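You operate a simulated robot arm through the tools that you are given. There is no shell and no other tool. Be economical: measure what you need, move in short steps, check, and stop when the job is done.

Carry out the task below with a simulated robot arm. There is one attempt and no reset: what you move stays moved.

TASK
Turn the tension knob with the yellow dot on head three to 5. Put the teal cone on the front of the long table away on the top of the white stand. Take the brown cover on the front of the long table and put it away on the middle board of the shelf with the card pocket. Fetch the black tray of bobbins and set it on the top deck of the trolley. Fetch the yellow cone from the top of the pale green table and stand it on the left shelf under the long bench. Put the black backing roll from the folding table in front of the white rest on the top of the green table leaf. Close the sliding lid of the grey spool box. Any order will do. Set down upright: teal cone, yellow cone.

Only the result counts: the job must be done as asked and must still hold three seconds after the hand-in. Knocking over, shifting, dropping, spilling or breaking anything else fails it. A push-on lid holds only when it is set on centred and level and pressed home; a screw cap is set on level and turned clockwise until tight.

THE ROBOT
A 6-joint arm with a two-finger parallel gripper on a trunk, on a base that drives. Base frame: it is fixed to the floor where the robot stands at the start and does not move with it; the origin is under the middle of the robot, x ahead of it, y to its left, z up; the surface under the hand at the start is at about z = 820. Readings come in mm, degrees, newtons and seconds.
Its first joint turns from -166.0 to 166.0 degrees. Places, roughly: black backing roll (7x7x15 cm) [-300, -3100, 800]; black tray of bobbins (13x3x2 cm) [100, -1800, 800]; brown cover (7x6x4 cm) [600, -600, 800]; left shelf under the long bench (23x50 cm) [1000, -4620, 320]; middle board of the shelf with the card pocket [4200, 2000, 900]; sliding lid of the grey spool box [500, 4200, 700]; teal cone (7x6x13 cm) [500, -500, 900]; tension knob with the yellow dot on head three [900, 0, 1500]; top deck of the trolley [-2900, -2700, 700]; top of the green table leaf [-100, -1800, 700]; top of the white stand [3000, -1600, 800]; yellow cone (7x6x13 cm) [100, -2000, 800]. Payload 3.91 kg.
The TCP is the grasp point between the finger pads, 30 mm short of the fingertips. In the tool frame z runs along the fingers and y along their closing line. The gripper opens to 110 mm. The fingers are 20 mm wide and 10 mm thick; the gripper's body (48 by 112 mm) begins 55 mm behind the TCP.
Orientation is that of the tool frame in the base frame, as a unit quaternion [x, y, z, w]. With the fingers straight down and closing along the base's y, the tool's x points along the base's -x, its y along +y and its z along -z.

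THE INTERFACE
- The arm moves only by the tool move_arm. Its argument "commands" is a list of rows, each a list of 3 entries, a list of its own where there are three numbers: the shift along the base's x, y, z in units of 30 mm (1.0 is 30 mm), then the turn, a rotation vector about the base's x, y, z in units of 6 degrees (1.0 is 6 degrees), then the finger opening in mm, from 0 to 110. In form: [[[dx, dy, dz], [wx, wy, wz], grip], ...]. A call has 1 to 8 rows; each row shifts and turns the commanded pose from where the row before left it. A call with a number of a shift or a turn outside -1 to 1 is refused whole. Rows are played at 5 a second. More than 50 mm and 8.6 degrees between two rows, or a gripper value outside its range, and nothing of the call is played. A pose out of reach is approached as far as the arm can. The call stops where the force on the tool passes 40 N (or 10 N more than at its start, if that is more) or the arm is blocked; 0.2 s more then pass. The fingers move at their own pace (about 108 mm/s each) and stop on an object; they squeeze with about 21 N. The grip force told is the motor's: it shows also when the fingers shut on nothing. Time passes only in rows, and 0.2 s behind the last, so rows that do not move let the fingers close. The reply holds the time, the measured pose of the TCP, the force on the tool along the base axes, the opening and the grip force, in the units named above and with some noise, with the torque about the TCP (base axes, N m) and any sound that the robot's microphone picked up, and new pictures: "views" is both (left out), scene, wrist or none.
- Cameras (640 x 400 px; columns grow to the right, rows downward): "scene" is now at [610, -136.6, 1060.8]; the picture's right is [0.00, -0.94, 0.34], its down [-0.61, 0.27, 0.75] and it looks along [-0.80, -0.21, -0.57] (base axes); focal length 214 px, centre (320, 200). "wrist" rides on the gripper at [72, 17, -103] in the tool frame; the picture's right is [-0.23, 0.97, 0.00], its down [-0.76, -0.18, -0.62] and it looks along [-0.61, -0.14, 0.78] (tool axes); focal length 222 px, centre (320, 200). There is no depth. A picture from a camera that has moved, and an enlarged one, comes with that camera's place and axes in the base frame and with its lens.
- steer(legs): drives the robot by 1 to 6 legs, each [ahead, left, turn to the left] in mm, mm and degrees, along the robot's own axes; the way and the turn of a leg run together, so that a leg with both is an arc; at most 1500 mm and 180 degrees a leg. The arm and the cameras ride along, it lands a little off, and it stops where it bumps. It gives what a move gives, and a new picture of the scene camera.
- turn_head(pan, tilt): turns the head with the scene camera to pan (to the left, within 80 degrees either way) and tilt (down, from -29 to 69), counted from straight ahead of the robot. It gives what a move gives, and a new picture of the scene camera.
- close_up(camera, box): a new picture of the part [left, top, right, bottom] of that camera's present view, enlarged. The clock stands still meanwhile.
- hand_in(): hands the job in; it is judged then, once.

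Go step by step. Nothing tells you exact positions but the pictures and the camera data: compare them with the known pose of the tool, close in by small moves and look again before you grip or let go. The budget is 186 turns and 260 pictures, counting those below and the enlarged ones. Unless the task says otherwise, let go and move clear before handing in.

The tools are called after "Emit:" by a JSON object that holds its "fn" and its "kwargs". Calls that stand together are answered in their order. move_arm: Moves the arm, as the interface text tells. Its arguments: {"type":"object","properties":{"commands":{"type":"array"},"views":{"type":"string","enum":["both","scene","wrist","none"]}},"required":["commands"]} The other tools are called the same way: steer (legs) drives the base; turn_head (pan, tilt) turns the head that bears the scene camera; close_up (camera, box) takes an enlarged picture of a part of a camera's view; hand_in () hands the job in.

At the start:

```text
clock: 0.0
eef_pos: [582.3, -111.6, 999.8]
tcp_rot: [0.0, 1.0, 0.001, 0.0]
wrist_force: [0.3, 0.2, -0.3]
torque: [0.01, -0.01, -0.01]
grip_width: 109.9
grip_force: 0.0
robot x, y, heading: [2.1, -1.9, -0.1]
head pan, tilt: [-20.0, 52.7]
```

scene: 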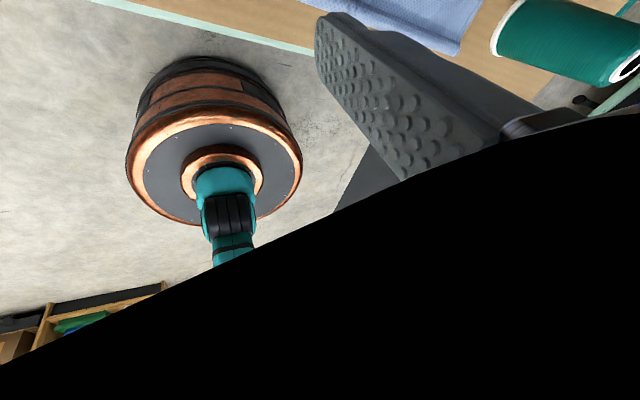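
wrist: 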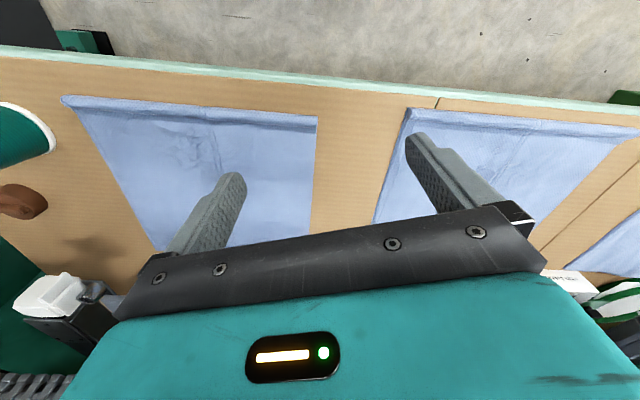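

I see the gripper over the long table, with cloths below it, but the scene view is odd and mostly black. I'll turn the head to see what it shows.

Emit:
{"fn": "turn_head", "kwargs": {"pan": 0, "tilt": 20}}

```text
clock: 1.0
eef_pos: [581.6, -111.5, 999.3]
tcp_rot: [0.0, 1.0, 0.0, 0.001]
wrist_force: [0.3, 0.1, 0.4]
torque: [0.0, -0.01, 0.01]
grip_width: 110.1
grip_force: 0.0
robot x, y, heading: [1.2, -0.2, 0.2]
head pan, tilt: [0.0, 20.0]
camera scene: at [659.0, -111.2, 1037.7], right [0.0, -1.0, 0.0], down [-0.94, 0.0, 0.34], along [-0.34, 0.0, -0.94], focal length 214 px, centre (320, 200)
```

scene: 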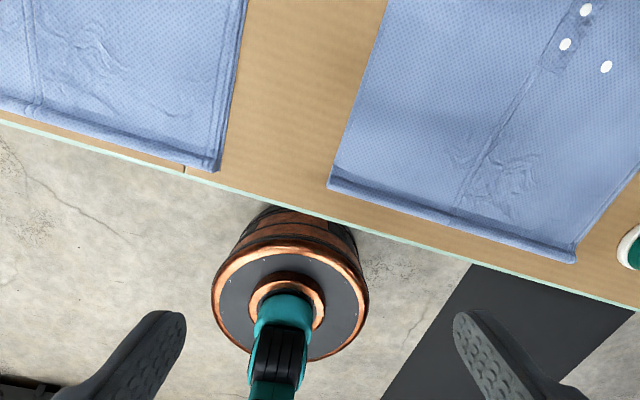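

The scene camera seems to ride on the hand, since its position follows the tool. I'll raise the arm and pitch the tool forward to look ahead.

Emit:
{"fn": "move_arm", "kwargs": {"commands": [[[-1, 0, 1], [0, -1, 0], 110], [[-1, 0, 1], [0, -1, 0], 110], [[-1, 0, 1], [0, -1, 0], 110], [[-1, 0, 1], [0, -1, 0], 110], [[-1, 0, 1], [0, -1, 0], 110], [[-1, 0, 1], [0, -1, 0], 110], [[0, 0, 1], [0, -1, 0], 110], [[0, 0, 1], [0, -1, 0], 110]], "views": "both"}}

Emit:
{"fn": "turn_head", "kwargs": {"pan": 0, "tilt": -10}}

```text
clock: 2.8
eef_pos: [401.9, -113.1, 1240.5]
tcp_rot: [0.0, 0.913, 0.0, 0.408]
wrist_force: [0.8, -0.4, -0.3]
torque: [-0.01, 0.02, 0.02]
grip_width: 110.3
grip_force: 0.0
robot x, y, heading: [0.2, 2.2, -0.1]
head pan, tilt: [0.0, 20.0]
camera scene: at [426.4, -112.3, 1323.8], right [0.0, -1.0, 0.0], down [-0.88, 0.0, -0.47], along [0.47, 0.0, -0.88], focal length 214 px, centre (320, 200)
camera wrist: at [276.6, -96.5, 1255.9], right [0.15, 0.97, 0.17], down [0.04, -0.18, 0.98], along [0.99, -0.14, -0.07], focal length 222 px, centre (320, 200)
```

scene: 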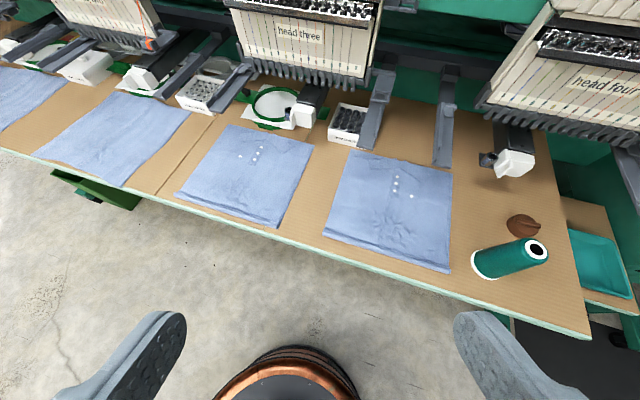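
wrist: 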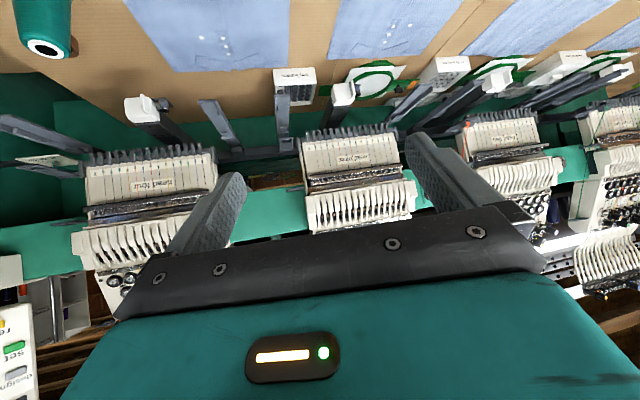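

```text
clock: 3.7
eef_pos: [402.2, -112.1, 1240.5]
tcp_rot: [0.001, 0.914, -0.001, 0.407]
wrist_force: [-0.3, -0.5, 0.5]
torque: [0.02, -0.04, -0.01]
grip_width: 110.0
grip_force: 0.0
robot x, y, heading: [-5.1, 2.4, 0.0]
head pan, tilt: [0.0, -10.0]
camera scene: at [451.8, -112.2, 1364.2], right [0.0, -1.0, 0.0], down [-0.53, 0.0, -0.85], along [0.85, 0.0, -0.53], focal length 214 px, centre (320, 200)
```

scene: 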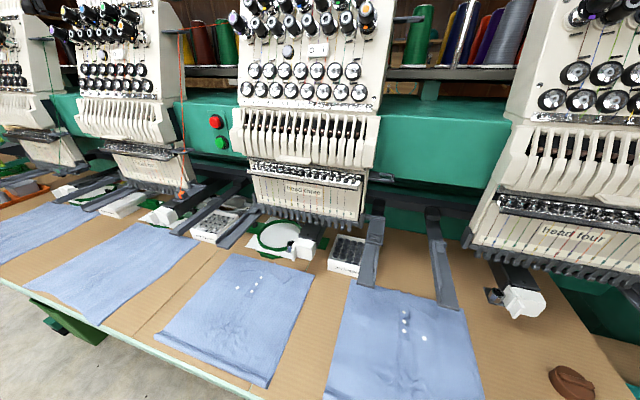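

This is an embroidery machine, and head three is straight ahead. I'll level the tool and raise it to look for the yellow-dot knob.

Emit:
{"fn": "move_arm", "kwargs": {"commands": [[[0, 0.5, 1], [0, -1, 0], 110], [[0, 0.5, 1], [0, -1, 0], 110], [[0, 0.5, 1], [0, -1, 0], 110], [[0, 0.5, 1], [0, -1, 0], 60], [[0, 0.5, 1], [0, -1, 0], 40], [[0, 0.5, 1], [0, -1, 0], 40], [[0, 0.5, 1], [0, -1, 0], 40]], "views": "scene"}}

Emit:
{"fn": "turn_head", "kwargs": {"pan": 0, "tilt": 10}}

```text
clock: 5.3
eef_pos: [402.8, -5.6, 1450.4]
tcp_rot: [0.0, 0.706, 0.0, 0.708]
wrist_force: [-0.5, 0.5, 0.0]
torque: [0.0, -0.02, 0.0]
grip_width: 39.8
grip_force: 0.1
robot x, y, heading: [0.5, 0.2, 0.2]
head pan, tilt: [0.0, -10.0]
camera scene: at [355.2, -5.4, 1577.0], right [0.0, -1.0, 0.0], down [0.18, 0.0, -0.98], along [0.98, 0.0, 0.18], focal length 214 px, centre (320, 200)
```

scene: 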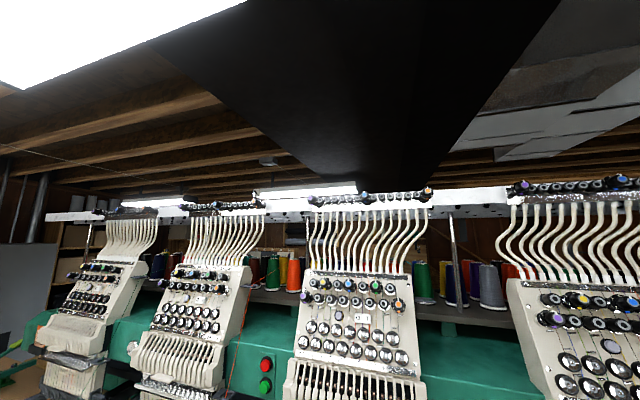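

```text
clock: 6.2
eef_pos: [402.4, -5.8, 1448.9]
tcp_rot: [0.0, 0.707, 0.0, 0.708]
wrist_force: [-0.1, 0.1, -0.3]
torque: [0.02, 0.01, 0.01]
grip_width: 40.0
grip_force: 0.1
robot x, y, heading: [-1.7, 3.3, 0.0]
head pan, tilt: [0.0, 10.0]
camera scene: at [364.2, -5.7, 1545.3], right [0.0, -1.0, 0.0], down [-0.17, 0.0, -0.98], along [0.98, 0.0, -0.17], focal length 214 px, centre (320, 200)
```

scene: 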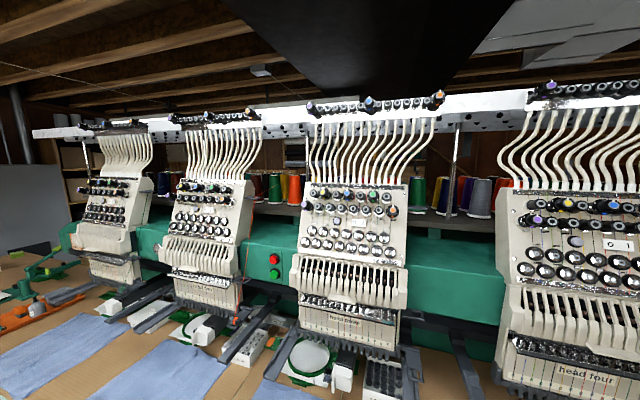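

Emit:
{"fn": "close_up", "kwargs": {"camera": "scene", "box": [290, 170, 418, 250]}}

Emit:
{"fn": "close_up", "kwargs": {"camera": "scene", "box": [300, 85, 460, 185]}}

```text
5.00 times, centred on (354, 210) of scene
camera zoom: at [364.2, -5.7, 1545.3], right [0.0, -1.0, 0.0], down [-0.17, 0.0, -0.98], along [0.98, 0.0, -0.17], focal length 1072 px, centre (150, 150)
```

zoom: 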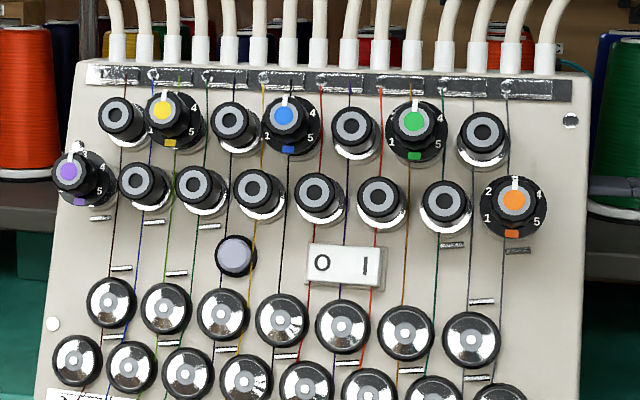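

```text
4.00 times, centred on (380, 135) of scene
camera zoom: at [364.2, -5.7, 1545.3], right [0.0, -1.0, 0.0], down [-0.17, 0.0, -0.98], along [0.98, 0.0, -0.17], focal length 858 px, centre (80, 460)
```

zoom: 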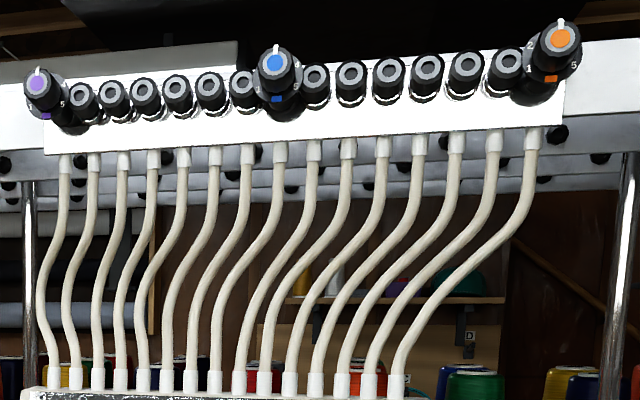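

The yellow-dot knob is top left on the head-three panel and points at 3. I'll look from the side to get its depth, how far it sticks out and its tilt.

Emit:
{"fn": "move_arm", "kwargs": {"commands": [[[1, 1, 0], [0, 0, 0], 40], [[1, 1, 0], [0, 0, 0], 40], [[1, 1, 0], [0, 0, 0], 40], [[0, 1, 0], [0, 0, 0], 40], [[0, 1, 0], [0, 0, 0], 40], [[0, 1, 0], [0, 0, 0], 40], [[0, 1, 0], [0, 0, 0], 40]], "views": "none"}}

Emit:
{"fn": "turn_head", "kwargs": {"pan": -45, "tilt": 10}}

```text
clock: 7.8
eef_pos: [493.1, 203.5, 1450.7]
tcp_rot: [0.001, 0.707, 0.0, 0.707]
wrist_force: [-0.5, -0.7, 0.9]
torque: [0.0, 0.0, 0.02]
grip_width: 40.0
grip_force: 0.0
robot x, y, heading: [-0.2, 1.6, -0.1]
head pan, tilt: [0.0, 10.0]
```

```text
clock: 8.9
eef_pos: [493.7, 204.4, 1451.3]
tcp_rot: [0.0, 0.707, 0.0, 0.708]
wrist_force: [-0.4, 1.0, 0.4]
torque: [-0.01, -0.01, -0.01]
grip_width: 40.0
grip_force: 0.1
robot x, y, heading: [-2.0, -1.7, 0.0]
head pan, tilt: [-45.0, 10.0]
camera scene: at [428.4, 138.3, 1546.0], right [-0.71, -0.71, 0.0], down [-0.12, 0.12, -0.98], along [0.7, -0.7, -0.17], focal length 214 px, centre (320, 200)
```

scene: 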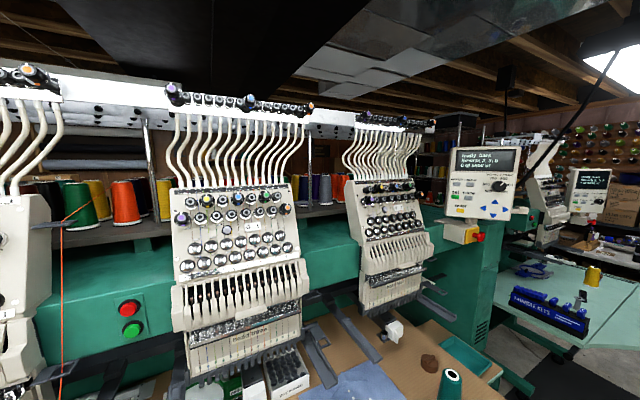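

Emit:
{"fn": "close_up", "kwargs": {"camera": "scene", "box": [160, 170, 288, 250]}}

Emit:
{"fn": "close_up", "kwargs": {"camera": "scene", "box": [440, 140, 640, 340]}}

```text
5.00 times, centred on (224, 210) of scene
camera zoom: at [428.4, 138.3, 1546.0], right [-0.71, -0.71, 0.0], down [-0.12, 0.12, -0.98], along [0.7, -0.7, -0.17], focal length 1072 px, centre (800, 150)
```

zoom: 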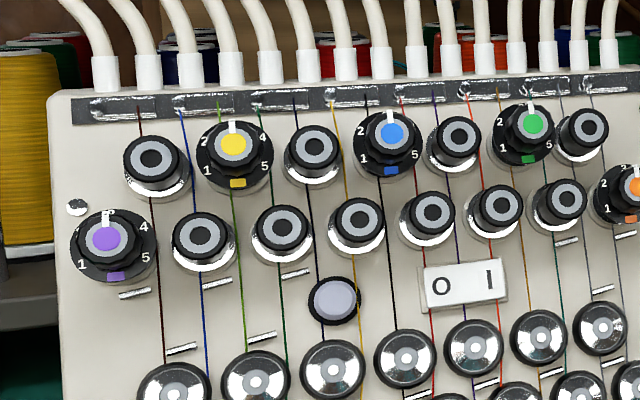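

```text
2.00 times, centred on (540, 240) of scene
camera zoom: at [428.4, 138.3, 1546.0], right [-0.71, -0.71, 0.0], down [-0.12, 0.12, -0.98], along [0.7, -0.7, -0.17], focal length 429 px, centre (-120, 120)
```

zoom: 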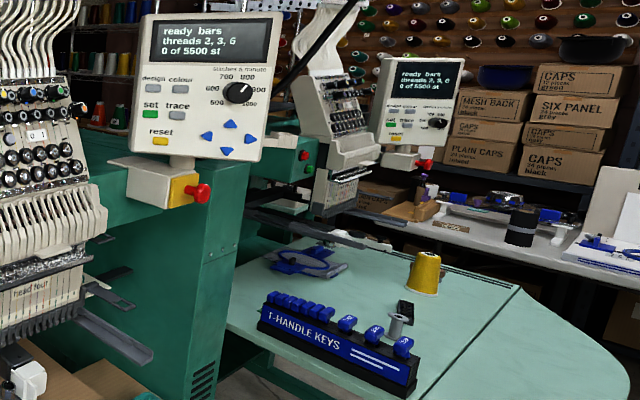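

The knob dot triangulates to about (929, -13, 1466). I'll move in front of it to measure the panel tilt and the dial with both cameras.

Emit:
{"fn": "move_arm", "kwargs": {"commands": [[[0, -1, 0], [0, 0, 0], 40], [[0, -1, 0], [0, 0, 0], 40], [[0, -1, 0], [0, 0, 0], 40], [[0, -1, 0], [0, 0, 0], 40], [[1, -1, 0], [0, 0, 0], 40], [[1, -1, 0], [0, 0, 0], 40], [[1, -1, 0], [0, 0, 0], 40], [[1, -0.2, 0], [0, 0, 0], 40]], "views": "none"}}

Emit:
{"fn": "move_arm", "kwargs": {"commands": [[[1, 0, 0], [0, 0, 0], 40], [[1, 0, 0], [0, 0, 0], 40], [[1, 0, 0], [0, 0, 0], 40]], "views": "wrist"}}

Emit:
{"fn": "turn_head", "kwargs": {"pan": 0, "tilt": 15}}

```text
clock: 10.7
eef_pos: [611.6, -11.8, 1449.5]
tcp_rot: [0.001, 0.706, -0.001, 0.708]
wrist_force: [-0.9, 0.4, 1.2]
torque: [0.0, 0.02, -0.01]
grip_width: 40.0
grip_force: 0.0
robot x, y, heading: [0.2, -1.1, 0.3]
head pan, tilt: [-45.0, 10.0]
```

```text
clock: 11.5
eef_pos: [701.6, -12.3, 1449.7]
tcp_rot: [0.001, 0.708, -0.001, 0.707]
wrist_force: [-0.7, -0.8, 1.4]
torque: [-0.01, 0.04, -0.02]
grip_width: 40.1
grip_force: 0.1
robot x, y, heading: [-2.0, -0.8, 0.2]
head pan, tilt: [-45.0, 10.0]
camera wrist: at [597.0, 3.8, 1377.6], right [0.0, 0.97, 0.23], down [-0.62, -0.18, 0.76], along [0.78, -0.14, 0.61], focal length 222 px, centre (320, 200)
```

wrist: 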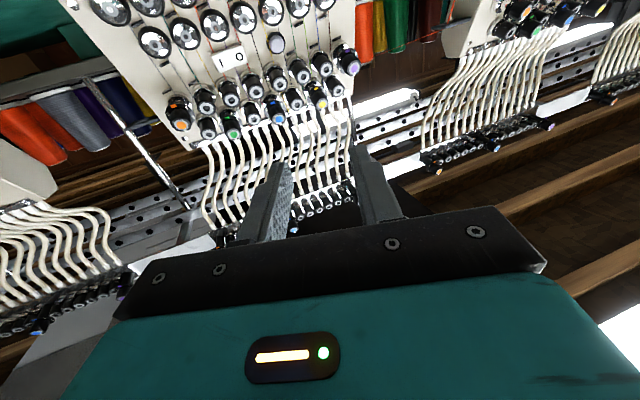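

```text
clock: 12.6
eef_pos: [701.6, -12.7, 1450.1]
tcp_rot: [0.0, 0.707, 0.0, 0.707]
wrist_force: [0.3, -0.9, 0.1]
torque: [0.01, 0.0, -0.02]
grip_width: 39.9
grip_force: 0.1
robot x, y, heading: [-1.0, -3.4, 0.0]
head pan, tilt: [0.0, 15.0]
camera scene: at [663.8, -12.1, 1536.2], right [0.0, -1.0, 0.0], down [-0.26, 0.0, -0.97], along [0.97, 0.0, -0.26], focal length 214 px, centre (320, 200)
```

scene: 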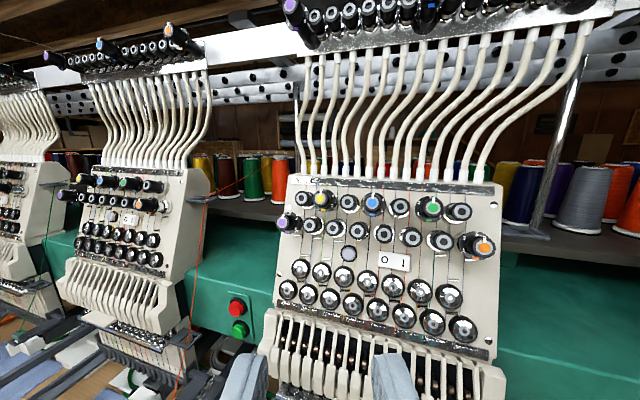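

Emit:
{"fn": "close_up", "kwargs": {"camera": "scene", "box": [270, 168, 398, 248]}}

Emit:
{"fn": "close_up", "kwargs": {"camera": "wrist", "box": [248, 30, 376, 110]}}

```text
5.00 times, centred on (334, 208) of scene
camera zoom: at [663.8, -12.1, 1536.2], right [0.0, -1.0, 0.0], down [-0.26, 0.0, -0.97], along [0.97, 0.0, -0.26], focal length 1072 px, centre (250, 160)
```

zoom: 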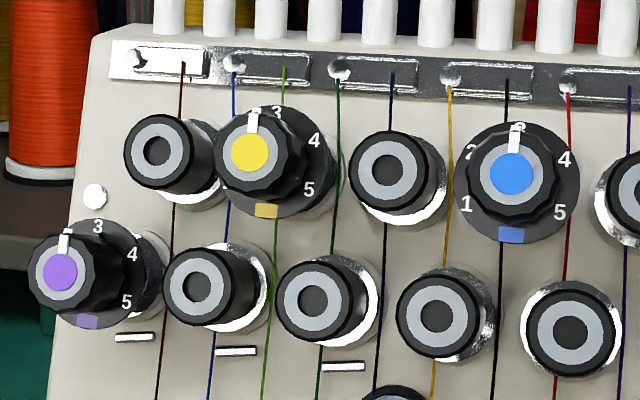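

```text
5.00 times, centred on (312, 70) of wrist
camera zoom: at [597.0, 3.8, 1377.3], right [0.0, 0.97, 0.23], down [-0.62, -0.18, 0.76], along [0.78, -0.14, 0.61], focal length 1111 px, centre (360, 850)
```

zoom: 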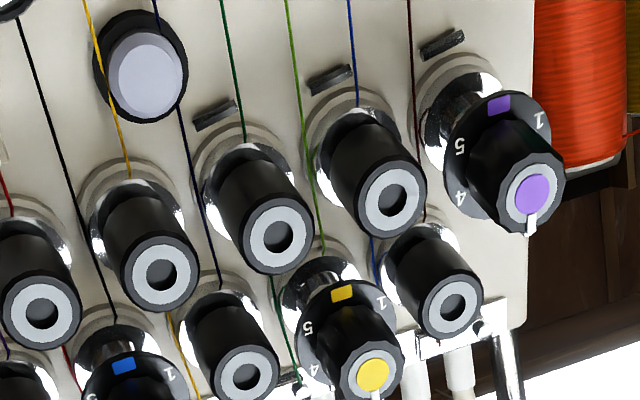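

The dot is at about (927, -12, 1467), and the panel is yawed about -16.5° and leans back about 21°. The knob stands 16 mm proud of its neighbours, so I'll line the tool up with its axis.

Emit:
{"fn": "move_arm", "kwargs": {"commands": [[[0.7, 0.1, 0.2], [0, 1, 0], 40], [[0.7, 0.1, 0.2], [0, 1, 0], 40], [[0.7, 0.1, 0.2], [0, 1, 0], 40], [[0.7, 0.1, 0.2], [0, 0.5, 0], 40], [[0.7, 0.1, 0.2], [0, 0, -1], 40], [[0.7, 0.1, 0.2], [0, 0, -1], 40], [[0.7, 0.09, 0.2], [0, 0, -0.75], 40], [[0.29, 0, 0.1], [0, 0, 0], 40]], "views": "none"}}

Emit:
{"fn": "move_arm", "kwargs": {"commands": [[[0, 0, 0], [-0.897, 0.266, 0.354], 40], [[0, 0, 0], [-0.897, 0.266, 0.354], 40], [[0, 0, 0], [-0.897, 0.266, 0.354], 40], [[0, 0, 0], [-0.897, 0.266, 0.354], 40], [[0, 0, 0], [-0.897, 0.266, 0.354], 40]], "views": "none"}}

Emit:
{"fn": "move_arm", "kwargs": {"commands": [[[0, 0, 0], [-0.897, 0.266, 0.354], 40], [[0, 0, 0], [-0.897, 0.266, 0.354], 40], [[0, 0, 0], [-0.897, 0.266, 0.354], 40], [[0, 0, 0], [-0.897, 0.266, 0.354], 40], [[0, 0, 0], [-0.897, 0.266, 0.354], 40]], "views": "both"}}

```text
clock: 14.4
eef_pos: [857.3, 8.4, 1495.3]
tcp_rot: [0.118, 0.816, -0.08, 0.561]
wrist_force: [0.0, -0.6, -0.4]
torque: [-0.02, 0.01, 0.0]
grip_width: 40.0
grip_force: 0.0
robot x, y, heading: [-2.4, -2.4, 0.3]
head pan, tilt: [0.0, 15.0]
```

```text
clock: 15.6
eef_pos: [857.2, 7.2, 1495.8]
tcp_rot: [-0.096, 0.819, -0.225, 0.519]
wrist_force: [-0.1, 0.0, -0.1]
torque: [-0.02, 0.0, -0.01]
grip_width: 39.9
grip_force: 0.0
robot x, y, heading: [-3.4, 1.5, -0.2]
head pan, tilt: [0.0, 15.0]
```

```text
clock: 16.8
eef_pos: [857.7, 8.4, 1495.3]
tcp_rot: [-0.305, 0.765, -0.353, 0.443]
wrist_force: [-0.5, -0.8, 0.5]
torque: [0.01, 0.01, 0.01]
grip_width: 40.1
grip_force: 0.0
robot x, y, heading: [-0.8, -2.5, 0.1]
head pan, tilt: [0.0, 15.0]
camera scene: at [860.9, 85.3, 1548.5], right [0.15, -0.56, 0.81], down [-0.64, -0.68, -0.36], along [0.75, -0.46, -0.46], focal length 214 px, centre (320, 200)
camera wrist: at [732.0, -11.6, 1484.6], right [-0.05, 0.73, -0.68], down [-0.21, 0.66, 0.72], along [0.98, 0.18, 0.12], focal length 222 px, centre (320, 200)
```

scene: 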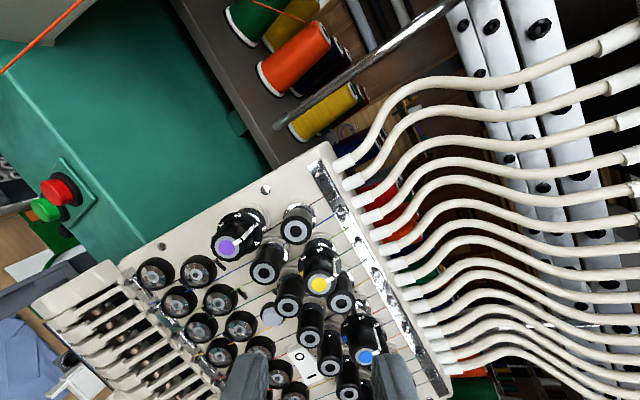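
wrist: 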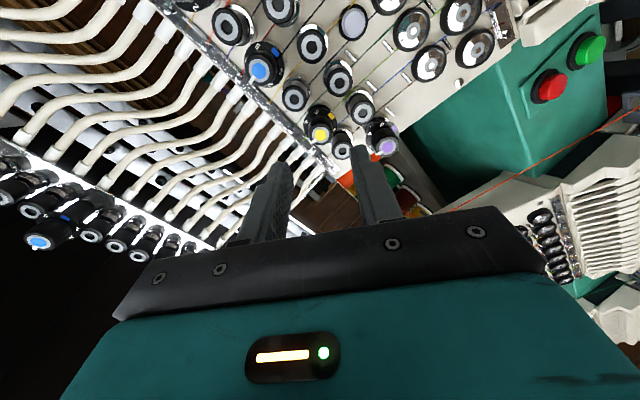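

The independent view agrees with the dot position. I'll advance 60 mm along the axis and look.

Emit:
{"fn": "move_arm", "kwargs": {"commands": [[[0.59, -0.18, -0.237], [0, 0, 0], 40], [[0.59, -0.18, -0.237], [0, 0, 0], 40], [[0.59, -0.17, -0.237], [0, 0, 0], 40]], "views": "both"}}

```text
clock: 17.6
eef_pos: [910.4, -6.4, 1475.5]
tcp_rot: [-0.303, 0.765, -0.354, 0.444]
wrist_force: [-1.0, -0.9, 0.8]
torque: [0.01, -0.01, 0.0]
grip_width: 39.9
grip_force: 0.0
robot x, y, heading: [-3.1, -1.6, 0.1]
head pan, tilt: [0.0, 15.0]
camera scene: at [912.2, 69.5, 1529.5], right [0.15, -0.57, 0.81], down [-0.64, -0.68, -0.36], along [0.76, -0.46, -0.46], focal length 214 px, centre (320, 200)
camera wrist: at [783.3, -27.3, 1465.3], right [-0.05, 0.73, -0.68], down [-0.21, 0.66, 0.72], along [0.98, 0.18, 0.12], focal length 222 px, centre (320, 200)
```

scene: 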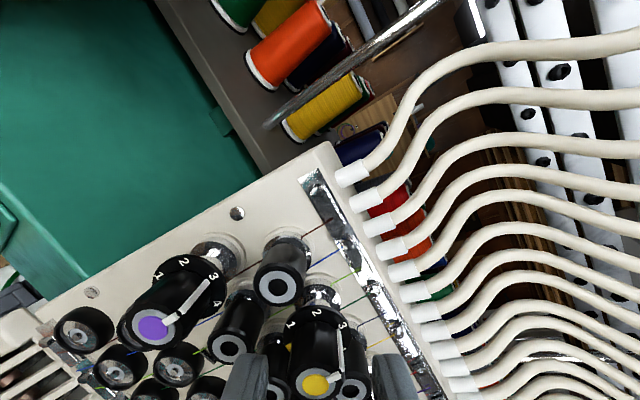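
wrist: 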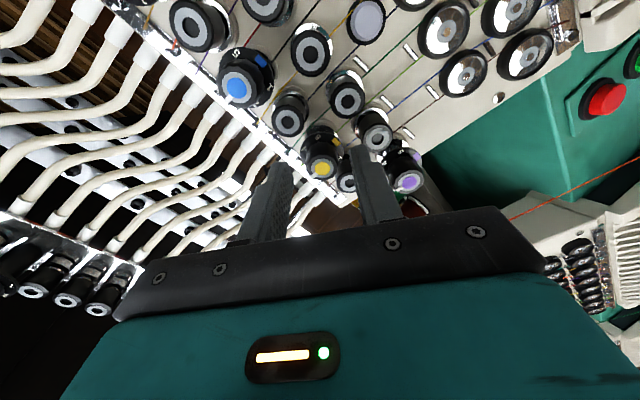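

The knob sits centred between the fingertips. I'll close on it.

Emit:
{"fn": "move_arm", "kwargs": {"commands": [[[0, 0, 0], [0, 0, 0], 15], [[0, 0, 0], [0, 0, 0], 15], [[0, 0, 0], [0, 0, 0], 15]], "views": "wrist"}}

```text
clock: 18.4
eef_pos: [910.7, -7.2, 1474.9]
tcp_rot: [-0.304, 0.766, -0.353, 0.444]
wrist_force: [-8.3, 7.8, -13.2]
torque: [0.21, -0.14, 0.61]
grip_width: 21.4
grip_force: 44.4
robot x, y, heading: [0.3, 1.9, 0.1]
head pan, tilt: [0.0, 15.0]
camera wrist: at [784.0, -26.0, 1464.4], right [-0.05, 0.73, -0.68], down [-0.21, 0.66, 0.72], along [0.98, 0.18, 0.12], focal length 222 px, centre (320, 200)
```

wrist: 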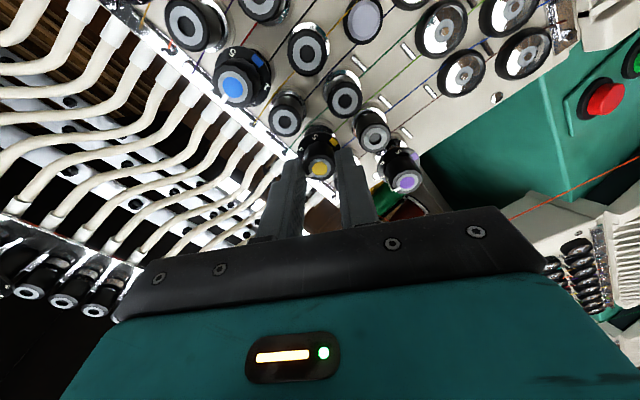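

It's gripped at 21 mm with a slight offset. I'll ease the offset and start turning clockwise.

Emit:
{"fn": "move_arm", "kwargs": {"commands": [[[-0.025, 0.025, -0.05], [0, 0, 0], 10], [[0, 0, 0], [0.897, -0.266, -0.354], 10], [[0, 0, 0], [0.897, -0.266, -0.354], 10], [[0, 0, 0], [0.897, -0.266, -0.354], 10], [[0, 0, 0], [0.897, -0.266, -0.354], 10], [[0, 0, 0], [0.897, -0.266, -0.354], 10]], "views": "scene"}}

```text
clock: 19.8
eef_pos: [908.0, -7.4, 1472.7]
tcp_rot: [-0.094, 0.818, -0.225, 0.521]
wrist_force: [9.2, -2.9, 26.6]
torque: [-0.34, -0.96, -0.21]
grip_width: 21.5
grip_force: 45.2
robot x, y, heading: [-0.7, -0.1, -0.1]
head pan, tilt: [0.0, 15.0]
camera scene: at [913.2, 36.1, 1556.4], right [-0.08, -0.88, 0.47], down [-0.66, -0.31, -0.69], along [0.75, -0.36, -0.55], focal length 214 px, centre (320, 200)
```

scene: 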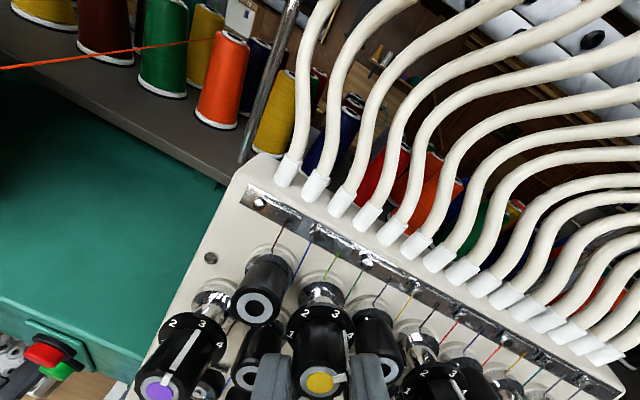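

The knob is turning with the hand. I'll ease the side load and go on.

Emit:
{"fn": "move_arm", "kwargs": {"commands": [[[0.015, 0, 0.04], [0, 0, 0], 10], [[0, 0, 0], [0.897, -0.266, -0.354], 10], [[0, 0, 0], [0.897, -0.266, -0.354], 10], [[0, 0, 0], [0.897, -0.266, -0.354], 10], [[0, 0, 0], [0.897, -0.266, -0.354], 10], [[0, 0, 0], [0.897, -0.266, -0.354], 10]], "views": "none"}}

```text
clock: 21.2
eef_pos: [910.9, -6.9, 1473.7]
tcp_rot: [0.12, 0.816, -0.081, 0.56]
wrist_force: [-27.6, -4.3, -21.2]
torque: [-0.12, 0.53, -0.67]
grip_width: 21.5
grip_force: 45.1
robot x, y, heading: [1.5, 2.1, 0.1]
head pan, tilt: [0.0, 15.0]
```

Emit:
{"fn": "move_arm", "kwargs": {"commands": [[[-0.02, 0, -0.02], [0, 0, 0], 10], [[0, 0, 0], [0.897, -0.266, -0.354], 10], [[0, 0, 0], [0.897, -0.266, -0.354], 10], [[0, 0, 0], [0.897, -0.266, -0.354], 10], [[0, 0, 0], [0.897, -0.266, -0.354], 10], [[0, 0, 0], [0.897, -0.266, -0.354], 10]], "views": "none"}}

Emit:
{"fn": "move_arm", "kwargs": {"commands": [[[0, 0, 0], [0, 0, 0], 10], [[0, 0, 0], [0.897, -0.266, -0.354], 10], [[0, 0, 0], [0.897, -0.266, -0.354], 10], [[0, 0, 0], [0.897, -0.266, -0.354], 10], [[0, 0, 0], [0.897, -0.266, -0.354], 10], [[0, 0, 0], [0.897, -0.266, -0.354], 10]], "views": "scene"}}

```text
clock: 22.6
eef_pos: [911.3, -6.2, 1473.5]
tcp_rot: [0.324, 0.757, 0.068, 0.564]
wrist_force: [24.4, -5.0, 30.7]
torque: [-0.37, -0.76, -0.36]
grip_width: 21.5
grip_force: 44.4
robot x, y, heading: [3.1, 0.2, -0.1]
head pan, tilt: [0.0, 15.0]
```

```text
clock: 24.0
eef_pos: [910.8, -6.3, 1473.0]
tcp_rot: [0.509, 0.647, 0.213, 0.526]
wrist_force: [16.1, 7.9, 26.9]
torque: [-0.45, -0.51, 0.06]
grip_width: 21.7
grip_force: 44.7
robot x, y, heading: [0.1, 2.2, 0.1]
head pan, tilt: [0.0, 15.0]
camera scene: at [870.3, -70.6, 1526.3], right [-0.43, -0.39, -0.81], down [-0.16, 0.92, -0.36], along [0.89, -0.02, -0.46], focal length 214 px, centre (320, 200)
```

scene: 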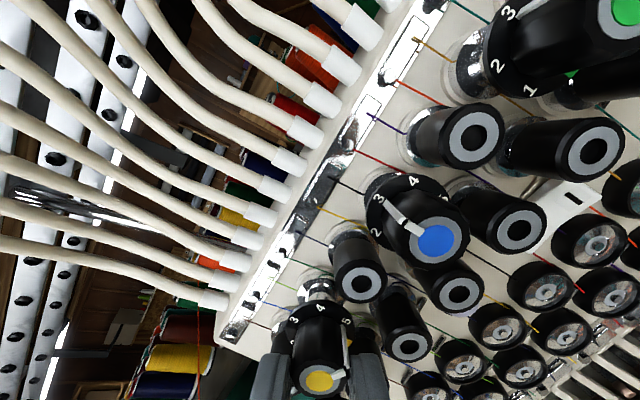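

Emit:
{"fn": "close_up", "kwargs": {"camera": "scene", "box": [256, 260, 416, 400]}}

```text
2.86 times, centred on (336, 330) of scene
camera zoom: at [870.3, -70.6, 1526.3], right [-0.43, -0.39, -0.81], down [-0.16, 0.92, -0.36], along [0.89, -0.02, -0.46], focal length 613 px, centre (274, -171)
```

zoom: 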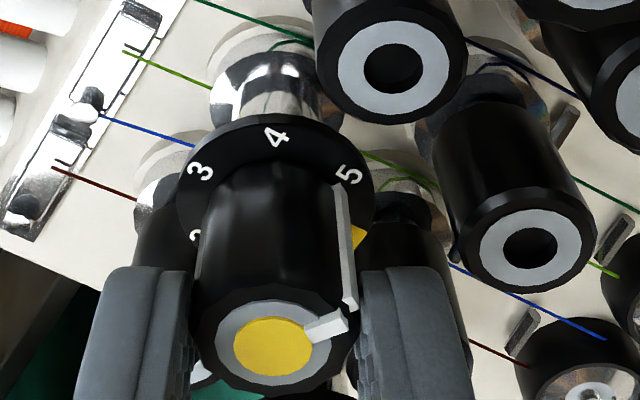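

The pointer looks aligned with 5. I'll release, back off straight and inspect from the front.

Emit:
{"fn": "move_arm", "kwargs": {"commands": [[[0, 0, 0], [0, 0, 0], 40], [[0, 0, 0], [0, 0, 0], 40], [[-0.59, 0.18, 0.237], [0, 0, 0], 40], [[-0.59, 0.18, 0.237], [0, 0, 0], 40], [[-0.59, 0.17, 0.237], [0, 0, 0], 40], [[-0.9, 0.27, 0.36], [-0.897, 0.266, 0.354], 40], [[-0.9, 0.27, 0.36], [-0.897, 0.266, 0.354], 40], [[0, 0, 0], [-0.897, 0.266, 0.354], 40]], "views": "none"}}

Emit:
{"fn": "move_arm", "kwargs": {"commands": [[[0, 0, 0], [-0.897, 0.266, 0.354], 40], [[0, 0, 0], [-0.897, 0.266, 0.354], 40], [[0, 0, 0], [-0.897, 0.266, 0.354], 40], [[0, 0, 0], [-0.897, 0.266, 0.354], 40], [[0, 0, 0], [-0.897, 0.266, 0.354], 40], [[-1, 0, 0], [-0.897, 0.266, 0.354], 40], [[-1, 0, 0], [-0.897, 0.266, 0.354], 40]], "views": "scene"}}

```text
clock: 25.8
eef_pos: [801.9, 25.4, 1515.5]
tcp_rot: [0.401, 0.719, 0.126, 0.553]
wrist_force: [0.3, -0.9, 0.0]
torque: [0.01, -0.01, -0.01]
grip_width: 40.0
grip_force: 0.0
robot x, y, heading: [-1.4, 4.3, 0.0]
head pan, tilt: [0.0, 15.0]
```

```text
clock: 27.4
eef_pos: [746.2, 25.2, 1515.1]
tcp_rot: [0.118, 0.816, -0.083, 0.56]
wrist_force: [0.5, 0.0, -0.6]
torque: [-0.03, -0.02, -0.01]
grip_width: 39.6
grip_force: 0.1
robot x, y, heading: [1.4, -0.0, -0.1]
head pan, tilt: [0.0, 15.0]
camera scene: at [741.0, 27.1, 1610.0], right [-0.28, -0.96, 0.0], down [-0.56, 0.17, -0.81], along [0.78, -0.23, -0.59], focal length 214 px, centre (320, 200)
```

scene: 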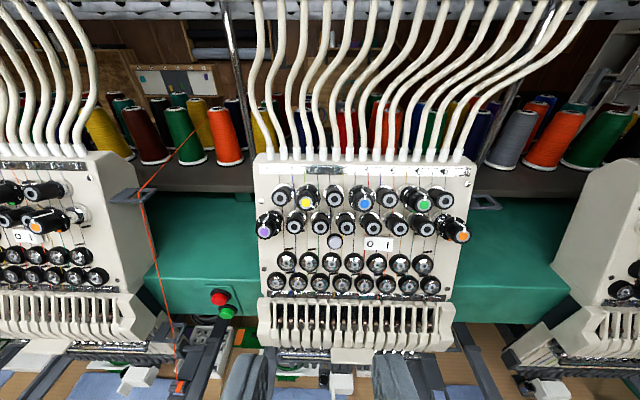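

Emit:
{"fn": "close_up", "kwargs": {"camera": "scene", "box": [256, 172, 384, 252]}}

```text
5.00 times, centred on (320, 212) of scene
camera zoom: at [741.0, 27.1, 1610.0], right [-0.28, -0.96, 0.0], down [-0.56, 0.17, -0.81], along [0.78, -0.23, -0.59], focal length 1072 px, centre (320, 140)
```

zoom: 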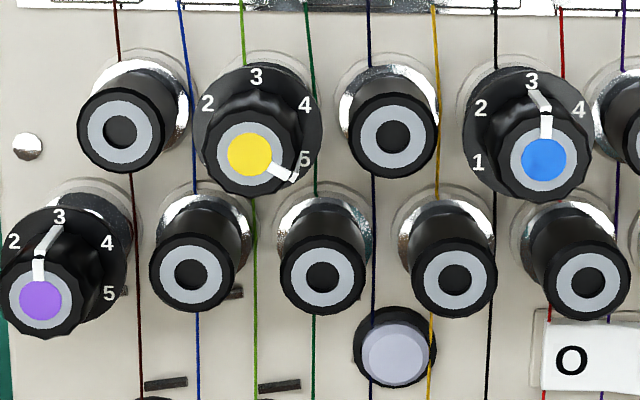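

The knob now reads 5. Next are the teal cone and brown cover on the table front, so I'll back away with the tool turning down.

Emit:
{"fn": "move_arm", "kwargs": {"commands": [[[-1, -0.8, 0], [0.284, 0.959, 0], 40], [[-1, -0.8, 0], [0.284, 0.959, 0], 40], [[-1, -0.8, 0], [0.284, 0.959, 0], 60], [[-1, -0.8, 0], [0.284, 0.959, 0], 90], [[-1, -0.8, 0], [0.284, 0.959, 0], 110], [[-1, -0.8, 0], [0.284, 0.959, 0], 110], [[-1, -0.8, -0.5], [0.284, 0.959, 0], 110], [[-1, -0.8, -1], [0.284, 0.959, 0], 110]], "views": "none"}}

Emit:
{"fn": "move_arm", "kwargs": {"commands": [[[-0.5, -0.8, -1], [0.284, 0.959, 0], 110], [[-0.5, -0.8, -1], [0.284, 0.959, 0], 110], [[0, -0.8, -1], [0.284, 0.959, 0], 110], [[0, -0.8, -1], [0.142, 0.48, 0], 110], [[0, -0.8, -1], [0, 0, 0], 110], [[0, -0.8, -1], [0, 0, 0], 110], [[0, -0.5, -1], [0, 0, 0], 110], [[0, 0, -1], [0, 0, 0], 110]], "views": "none"}}

Emit:
{"fn": "turn_head", "kwargs": {"pan": 0, "tilt": -20}}

```text
clock: 29.2
eef_pos: [503.6, -166.6, 1467.9]
tcp_rot: [0.14, 0.973, -0.026, 0.183]
wrist_force: [0.8, -0.8, 0.3]
torque: [-0.04, 0.06, -0.03]
grip_width: 109.5
grip_force: 0.2
robot x, y, heading: [1.3, 1.3, 0.2]
head pan, tilt: [0.0, 15.0]
```

```text
clock: 31.0
eef_pos: [472.6, -322.4, 1181.8]
tcp_rot: [0.144, 0.99, 0.0, 0.0]
wrist_force: [0.5, 0.2, -0.9]
torque: [-0.02, 0.02, 0.0]
grip_width: 109.8
grip_force: 0.0
out of reach, approached as far as the arm can: row 1, 2, 3
robot x, y, heading: [3.2, -0.4, 0.2]
head pan, tilt: [0.0, 15.0]
```

```text
clock: 32.0
eef_pos: [473.1, -321.9, 1183.0]
tcp_rot: [0.144, 0.99, 0.001, 0.0]
wrist_force: [0.2, 0.2, 1.1]
torque: [-0.01, 0.01, -0.02]
grip_width: 110.1
grip_force: 0.1
robot x, y, heading: [1.6, -2.8, -0.1]
head pan, tilt: [0.0, -20.0]
camera scene: at [605.8, -361.2, 1237.9], right [-0.28, -0.96, 0.0], down [-0.9, 0.27, -0.34], along [0.33, -0.1, -0.94], focal length 214 px, centre (320, 200)
```

scene: 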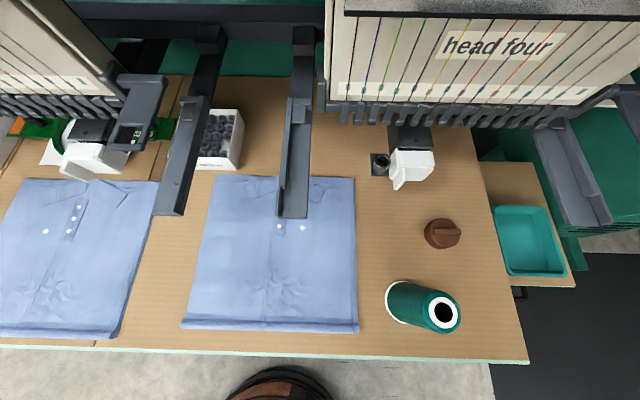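

The cone stands upright at about (524, -494) and the cover is at about (615, -602). I'll take the cone from the side with the tool pitched 40° down, which leaves a usable forward view while driving.

Emit:
{"fn": "move_arm", "kwargs": {"commands": [[[0, 0, -0.5], [0, 0, -0.88], 110], [[0, 0, -0.5], [0, 0, -0.88], 110], [[0, 0, -0.5], [0, 0, -0.88], 110], [[0, 0, -0.5], [0, 0, -0.88], 110], [[0, 0, -0.5], [0, 0, -0.88], 110], [[0, -0.3, -0.5], [-0.682, -0.731, 0], 110], [[0, -0.3, -0.5], [-0.682, -0.731, 0], 110], [[0, -0.3, -0.5], [-0.682, -0.731, 0], 110]], "views": "none"}}

Emit:
{"fn": "move_arm", "kwargs": {"commands": [[[0, -0.3, -0.5], [-0.682, -0.731, 0], 110], [[0, -0.3, -0.5], [-0.682, -0.731, 0], 110], [[0, -0.3, -0.5], [-0.682, -0.731, 0], 110], [[0, -0.3, -0.5], [-0.682, -0.731, 0], 110], [[0, -0.3, -0.5], [-0.682, -0.731, 0], 110], [[0, -0.1, -0.1], [-0.227, -0.244, 0], 110]], "views": "wrist"}}

Emit:
{"fn": "turn_head", "kwargs": {"pan": 0, "tilt": 0}}

```text
clock: 33.8
eef_pos: [471.5, -352.1, 1060.3]
tcp_rot: [0.36, 0.92, -0.058, 0.146]
wrist_force: [0.4, -0.5, 0.4]
torque: [-0.02, 0.01, 0.01]
grip_width: 110.0
grip_force: 0.0
robot x, y, heading: [0.2, 0.7, 0.2]
head pan, tilt: [0.0, -20.0]
```

```text
clock: 35.2
eef_pos: [473.0, -399.3, 983.8]
tcp_rot: [0.332, 0.843, -0.155, 0.394]
wrist_force: [0.2, -0.4, 1.0]
torque: [-0.04, 0.01, 0.02]
grip_width: 110.0
grip_force: 0.1
robot x, y, heading: [-1.4, 1.3, 0.1]
head pan, tilt: [0.0, -20.0]
camera wrist: at [391.8, -302.3, 994.8], right [0.77, 0.61, 0.17], down [-0.11, -0.14, 0.98], along [0.63, -0.78, -0.04], focal length 222 px, centre (320, 200)
```

wrist: 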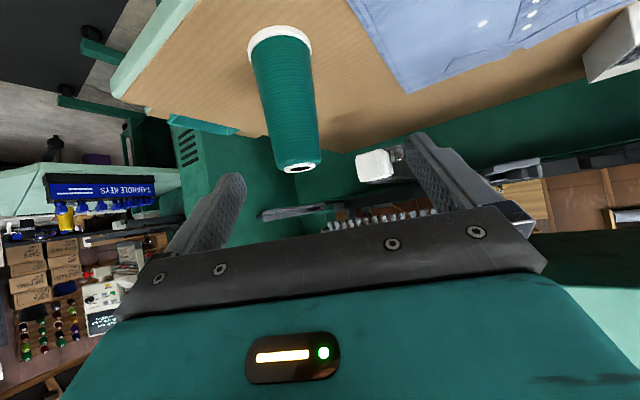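

```text
clock: 36.0
eef_pos: [472.9, -399.4, 984.3]
tcp_rot: [0.331, 0.844, -0.154, 0.393]
wrist_force: [-0.2, 0.4, -0.2]
torque: [0.02, 0.01, -0.03]
grip_width: 110.1
grip_force: 0.0
robot x, y, heading: [0.3, -1.4, 0.0]
head pan, tilt: [0.0, 0.0]
camera scene: at [501.7, -426.4, 1094.8], right [-0.68, -0.73, 0.0], down [-0.47, 0.44, -0.77], along [0.56, -0.52, -0.64], focal length 214 px, centre (320, 200)
```

scene: 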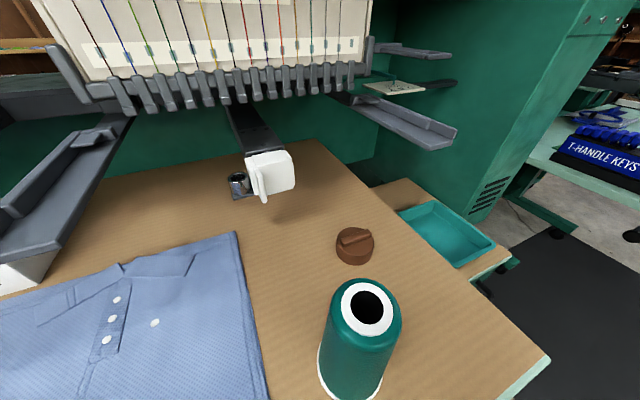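

The cone is confirmed at (526, -492). I'll line up and slide in along the tool axis.

Emit:
{"fn": "move_arm", "kwargs": {"commands": [[[-0.47, -1, -0.57], [0, 0, 0], 110], [[0.56, -0.522, -0.643], [0, 0, 0], 110], [[0.56, -0.522, -0.643], [0, 0, 0], 110], [[0.56, -0.522, -0.643], [0, 0, 0], 110]], "views": "both"}}

```text
clock: 37.0
eef_pos: [508.7, -477.4, 908.2]
tcp_rot: [0.331, 0.843, -0.156, 0.394]
wrist_force: [0.3, -0.6, -0.3]
torque: [-0.01, 0.0, 0.01]
grip_width: 109.8
grip_force: 0.0
robot x, y, heading: [-0.7, -0.5, 0.1]
head pan, tilt: [0.0, 0.0]
camera scene: at [536.5, -504.1, 1018.8], right [-0.68, -0.73, 0.0], down [-0.47, 0.44, -0.77], along [0.56, -0.52, -0.64], focal length 214 px, centre (320, 200)
camera wrist: at [426.6, -380.0, 919.0], right [0.77, 0.61, 0.17], down [-0.11, -0.14, 0.98], along [0.63, -0.78, -0.04], focal length 222 px, centre (320, 200)
```

scene: 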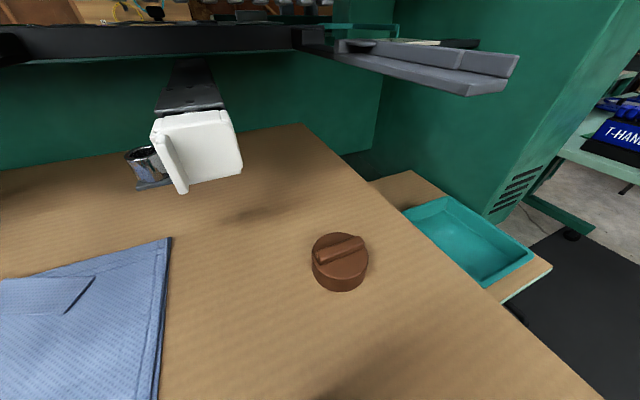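
wrist: 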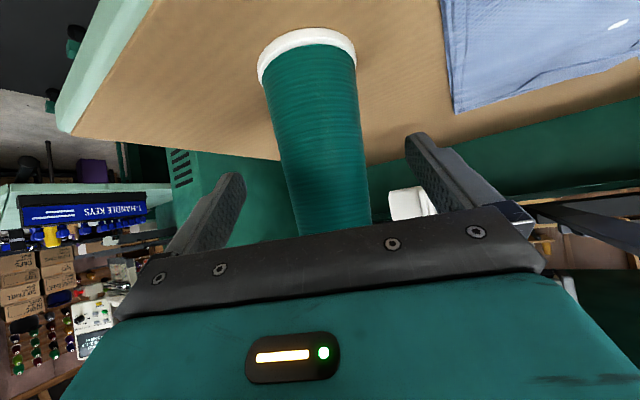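

I'll grip slightly higher so the cone top clears the gripper body. I move horizontally in and close.

Emit:
{"fn": "move_arm", "kwargs": {"commands": [[[0.56, -0.48, 0], [0, 0, 0], 110], [[0, 0, 0], [0, 0, 0], 40], [[0, 0, 0], [0, 0, 0], 40], [[0, 0, 0], [0, 0, 0], 40]], "views": "wrist"}}

```text
clock: 38.0
eef_pos: [523.9, -490.4, 908.4]
tcp_rot: [0.331, 0.843, -0.156, 0.394]
wrist_force: [1.2, -2.0, 2.8]
torque: [-0.28, -0.09, 0.05]
grip_width: 53.0
grip_force: 21.5
robot x, y, heading: [-0.8, -2.1, -0.0]
head pan, tilt: [0.0, 0.0]
camera wrist: at [443.1, -394.6, 919.2], right [0.77, 0.61, 0.17], down [-0.11, -0.14, 0.98], along [0.63, -0.78, -0.04], focal length 222 px, centre (320, 200)
```

wrist: 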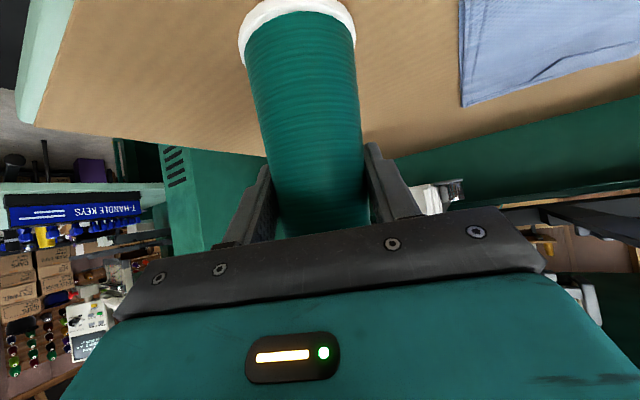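

It's held at 53 mm. I'll lift, retract, then look around with the head.

Emit:
{"fn": "move_arm", "kwargs": {"commands": [[[0, 0, 1], [0, 0, 0], 40], [[0, 0, 1], [0, 0, 0], 40], [[-0.5, 0.5, 1], [0, 0, 0], 40], [[-0.7, 0.7, 1], [0, 0, 0], 40], [[-0.7, 0.7, 1], [0, 0, 0], 40], [[-0.7, 0.7, 1], [0, 0, 0], 40], [[-0.7, 0.7, 1], [0, 0, 0], 40], [[-0.7, 0.7, 1], [0, 0, 0], 40]], "views": "none"}}

Emit:
{"fn": "turn_head", "kwargs": {"pan": 0, "tilt": -29}}

Emit:
{"fn": "turn_head", "kwargs": {"pan": -70, "tilt": -29}}

```text
clock: 39.8
eef_pos: [406.3, -371.4, 1148.4]
tcp_rot: [0.332, 0.844, -0.155, 0.392]
wrist_force: [0.6, -0.7, -2.5]
torque: [0.03, 0.0, 0.03]
grip_width: 52.9
grip_force: 21.2
robot x, y, heading: [-0.3, 1.8, -0.2]
head pan, tilt: [0.0, 0.0]
```

```text
clock: 40.8
eef_pos: [407.9, -371.1, 1150.0]
tcp_rot: [0.331, 0.843, -0.156, 0.394]
wrist_force: [-0.2, 0.1, -1.2]
torque: [-0.01, 0.01, 0.0]
grip_width: 52.7
grip_force: 20.5
robot x, y, heading: [0.0, 2.8, 0.2]
head pan, tilt: [0.0, -28.6]
camera scene: at [441.3, -402.9, 1306.0], right [-0.68, -0.73, 0.0], down [-0.15, 0.13, -0.98], along [0.72, -0.67, -0.2], focal length 214 px, centre (320, 200)
```

scene: 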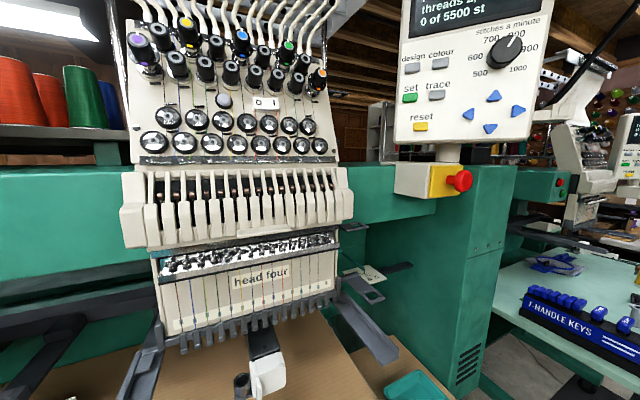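

```text
clock: 42.2
eef_pos: [406.7, -370.1, 1149.1]
tcp_rot: [0.331, 0.844, -0.155, 0.392]
wrist_force: [0.0, 1.3, -2.4]
torque: [-0.02, 0.01, 0.02]
grip_width: 52.6
grip_force: 20.6
robot x, y, heading: [-3.3, -2.3, 0.0]
head pan, tilt: [-70.0, -28.6]
camera scene: at [373.7, -426.0, 1334.5], right [-0.76, 0.24, 0.6], down [-0.63, -0.03, -0.78], along [-0.17, -0.97, 0.18], focal length 214 px, centre (320, 200)
```

scene: 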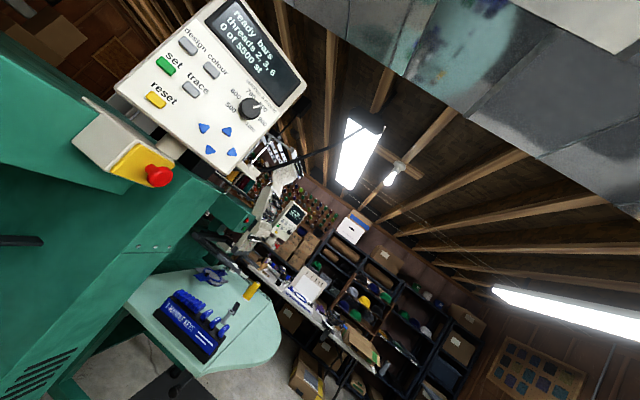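

The pan axis is tied to the tool, so I'll turn the robot to look around instead. I slide right past the table end and turn to face that way.

Emit:
{"fn": "steer", "kwargs": {"legs": [[-50, -700, 0]]}}

Emit:
{"fn": "turn_head", "kwargs": {"pan": 0, "tilt": -25}}

```text
clock: 45.9
eef_pos: [349.7, -1048.5, 1149.9]
tcp_rot: [0.336, 0.842, -0.157, 0.393]
wrist_force: [0.0, -0.1, -1.3]
torque: [-0.03, -0.01, 0.02]
grip_width: 52.4
grip_force: 20.9
robot x, y, heading: [-55.0, -672.4, -0.6]
head pan, tilt: [-70.0, -28.6]
camera scene: at [315.9, -1102.9, 1334.7], right [-0.76, 0.25, 0.6], down [-0.63, -0.03, -0.78], along [-0.18, -0.97, 0.18], focal length 214 px, centre (320, 200)
```

scene: 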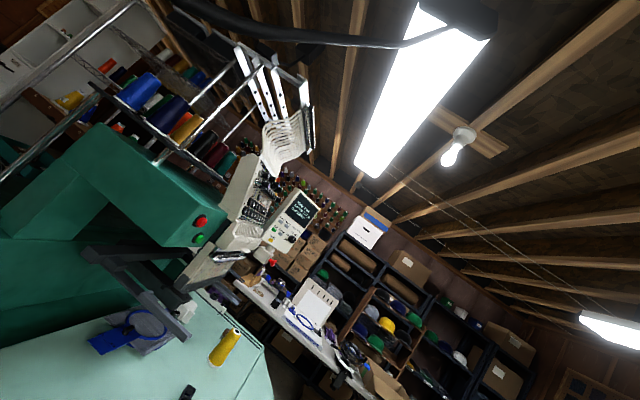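

```text
clock: 47.3
eef_pos: [349.3, -1048.0, 1149.4]
tcp_rot: [0.336, 0.842, -0.157, 0.391]
wrist_force: [0.7, 0.3, -1.6]
torque: [-0.01, 0.0, 0.01]
grip_width: 51.9
grip_force: 20.6
robot x, y, heading: [-53.5, -675.6, -0.5]
head pan, tilt: [0.0, -25.0]
camera scene: at [383.8, -1080.7, 1300.4], right [-0.69, -0.73, 0.0], down [-0.19, 0.18, -0.97], along [0.7, -0.67, -0.26], focal length 214 px, centre (320, 200)
```

scene: 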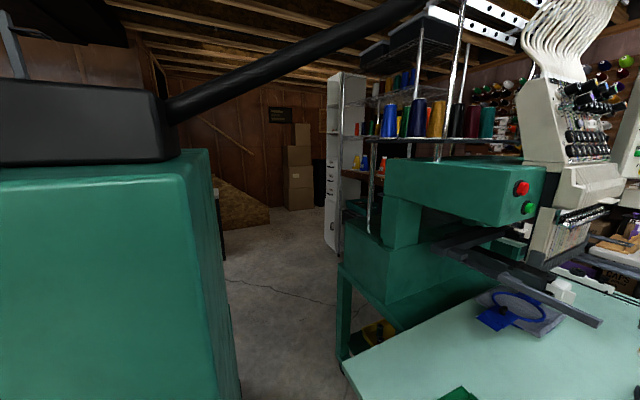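

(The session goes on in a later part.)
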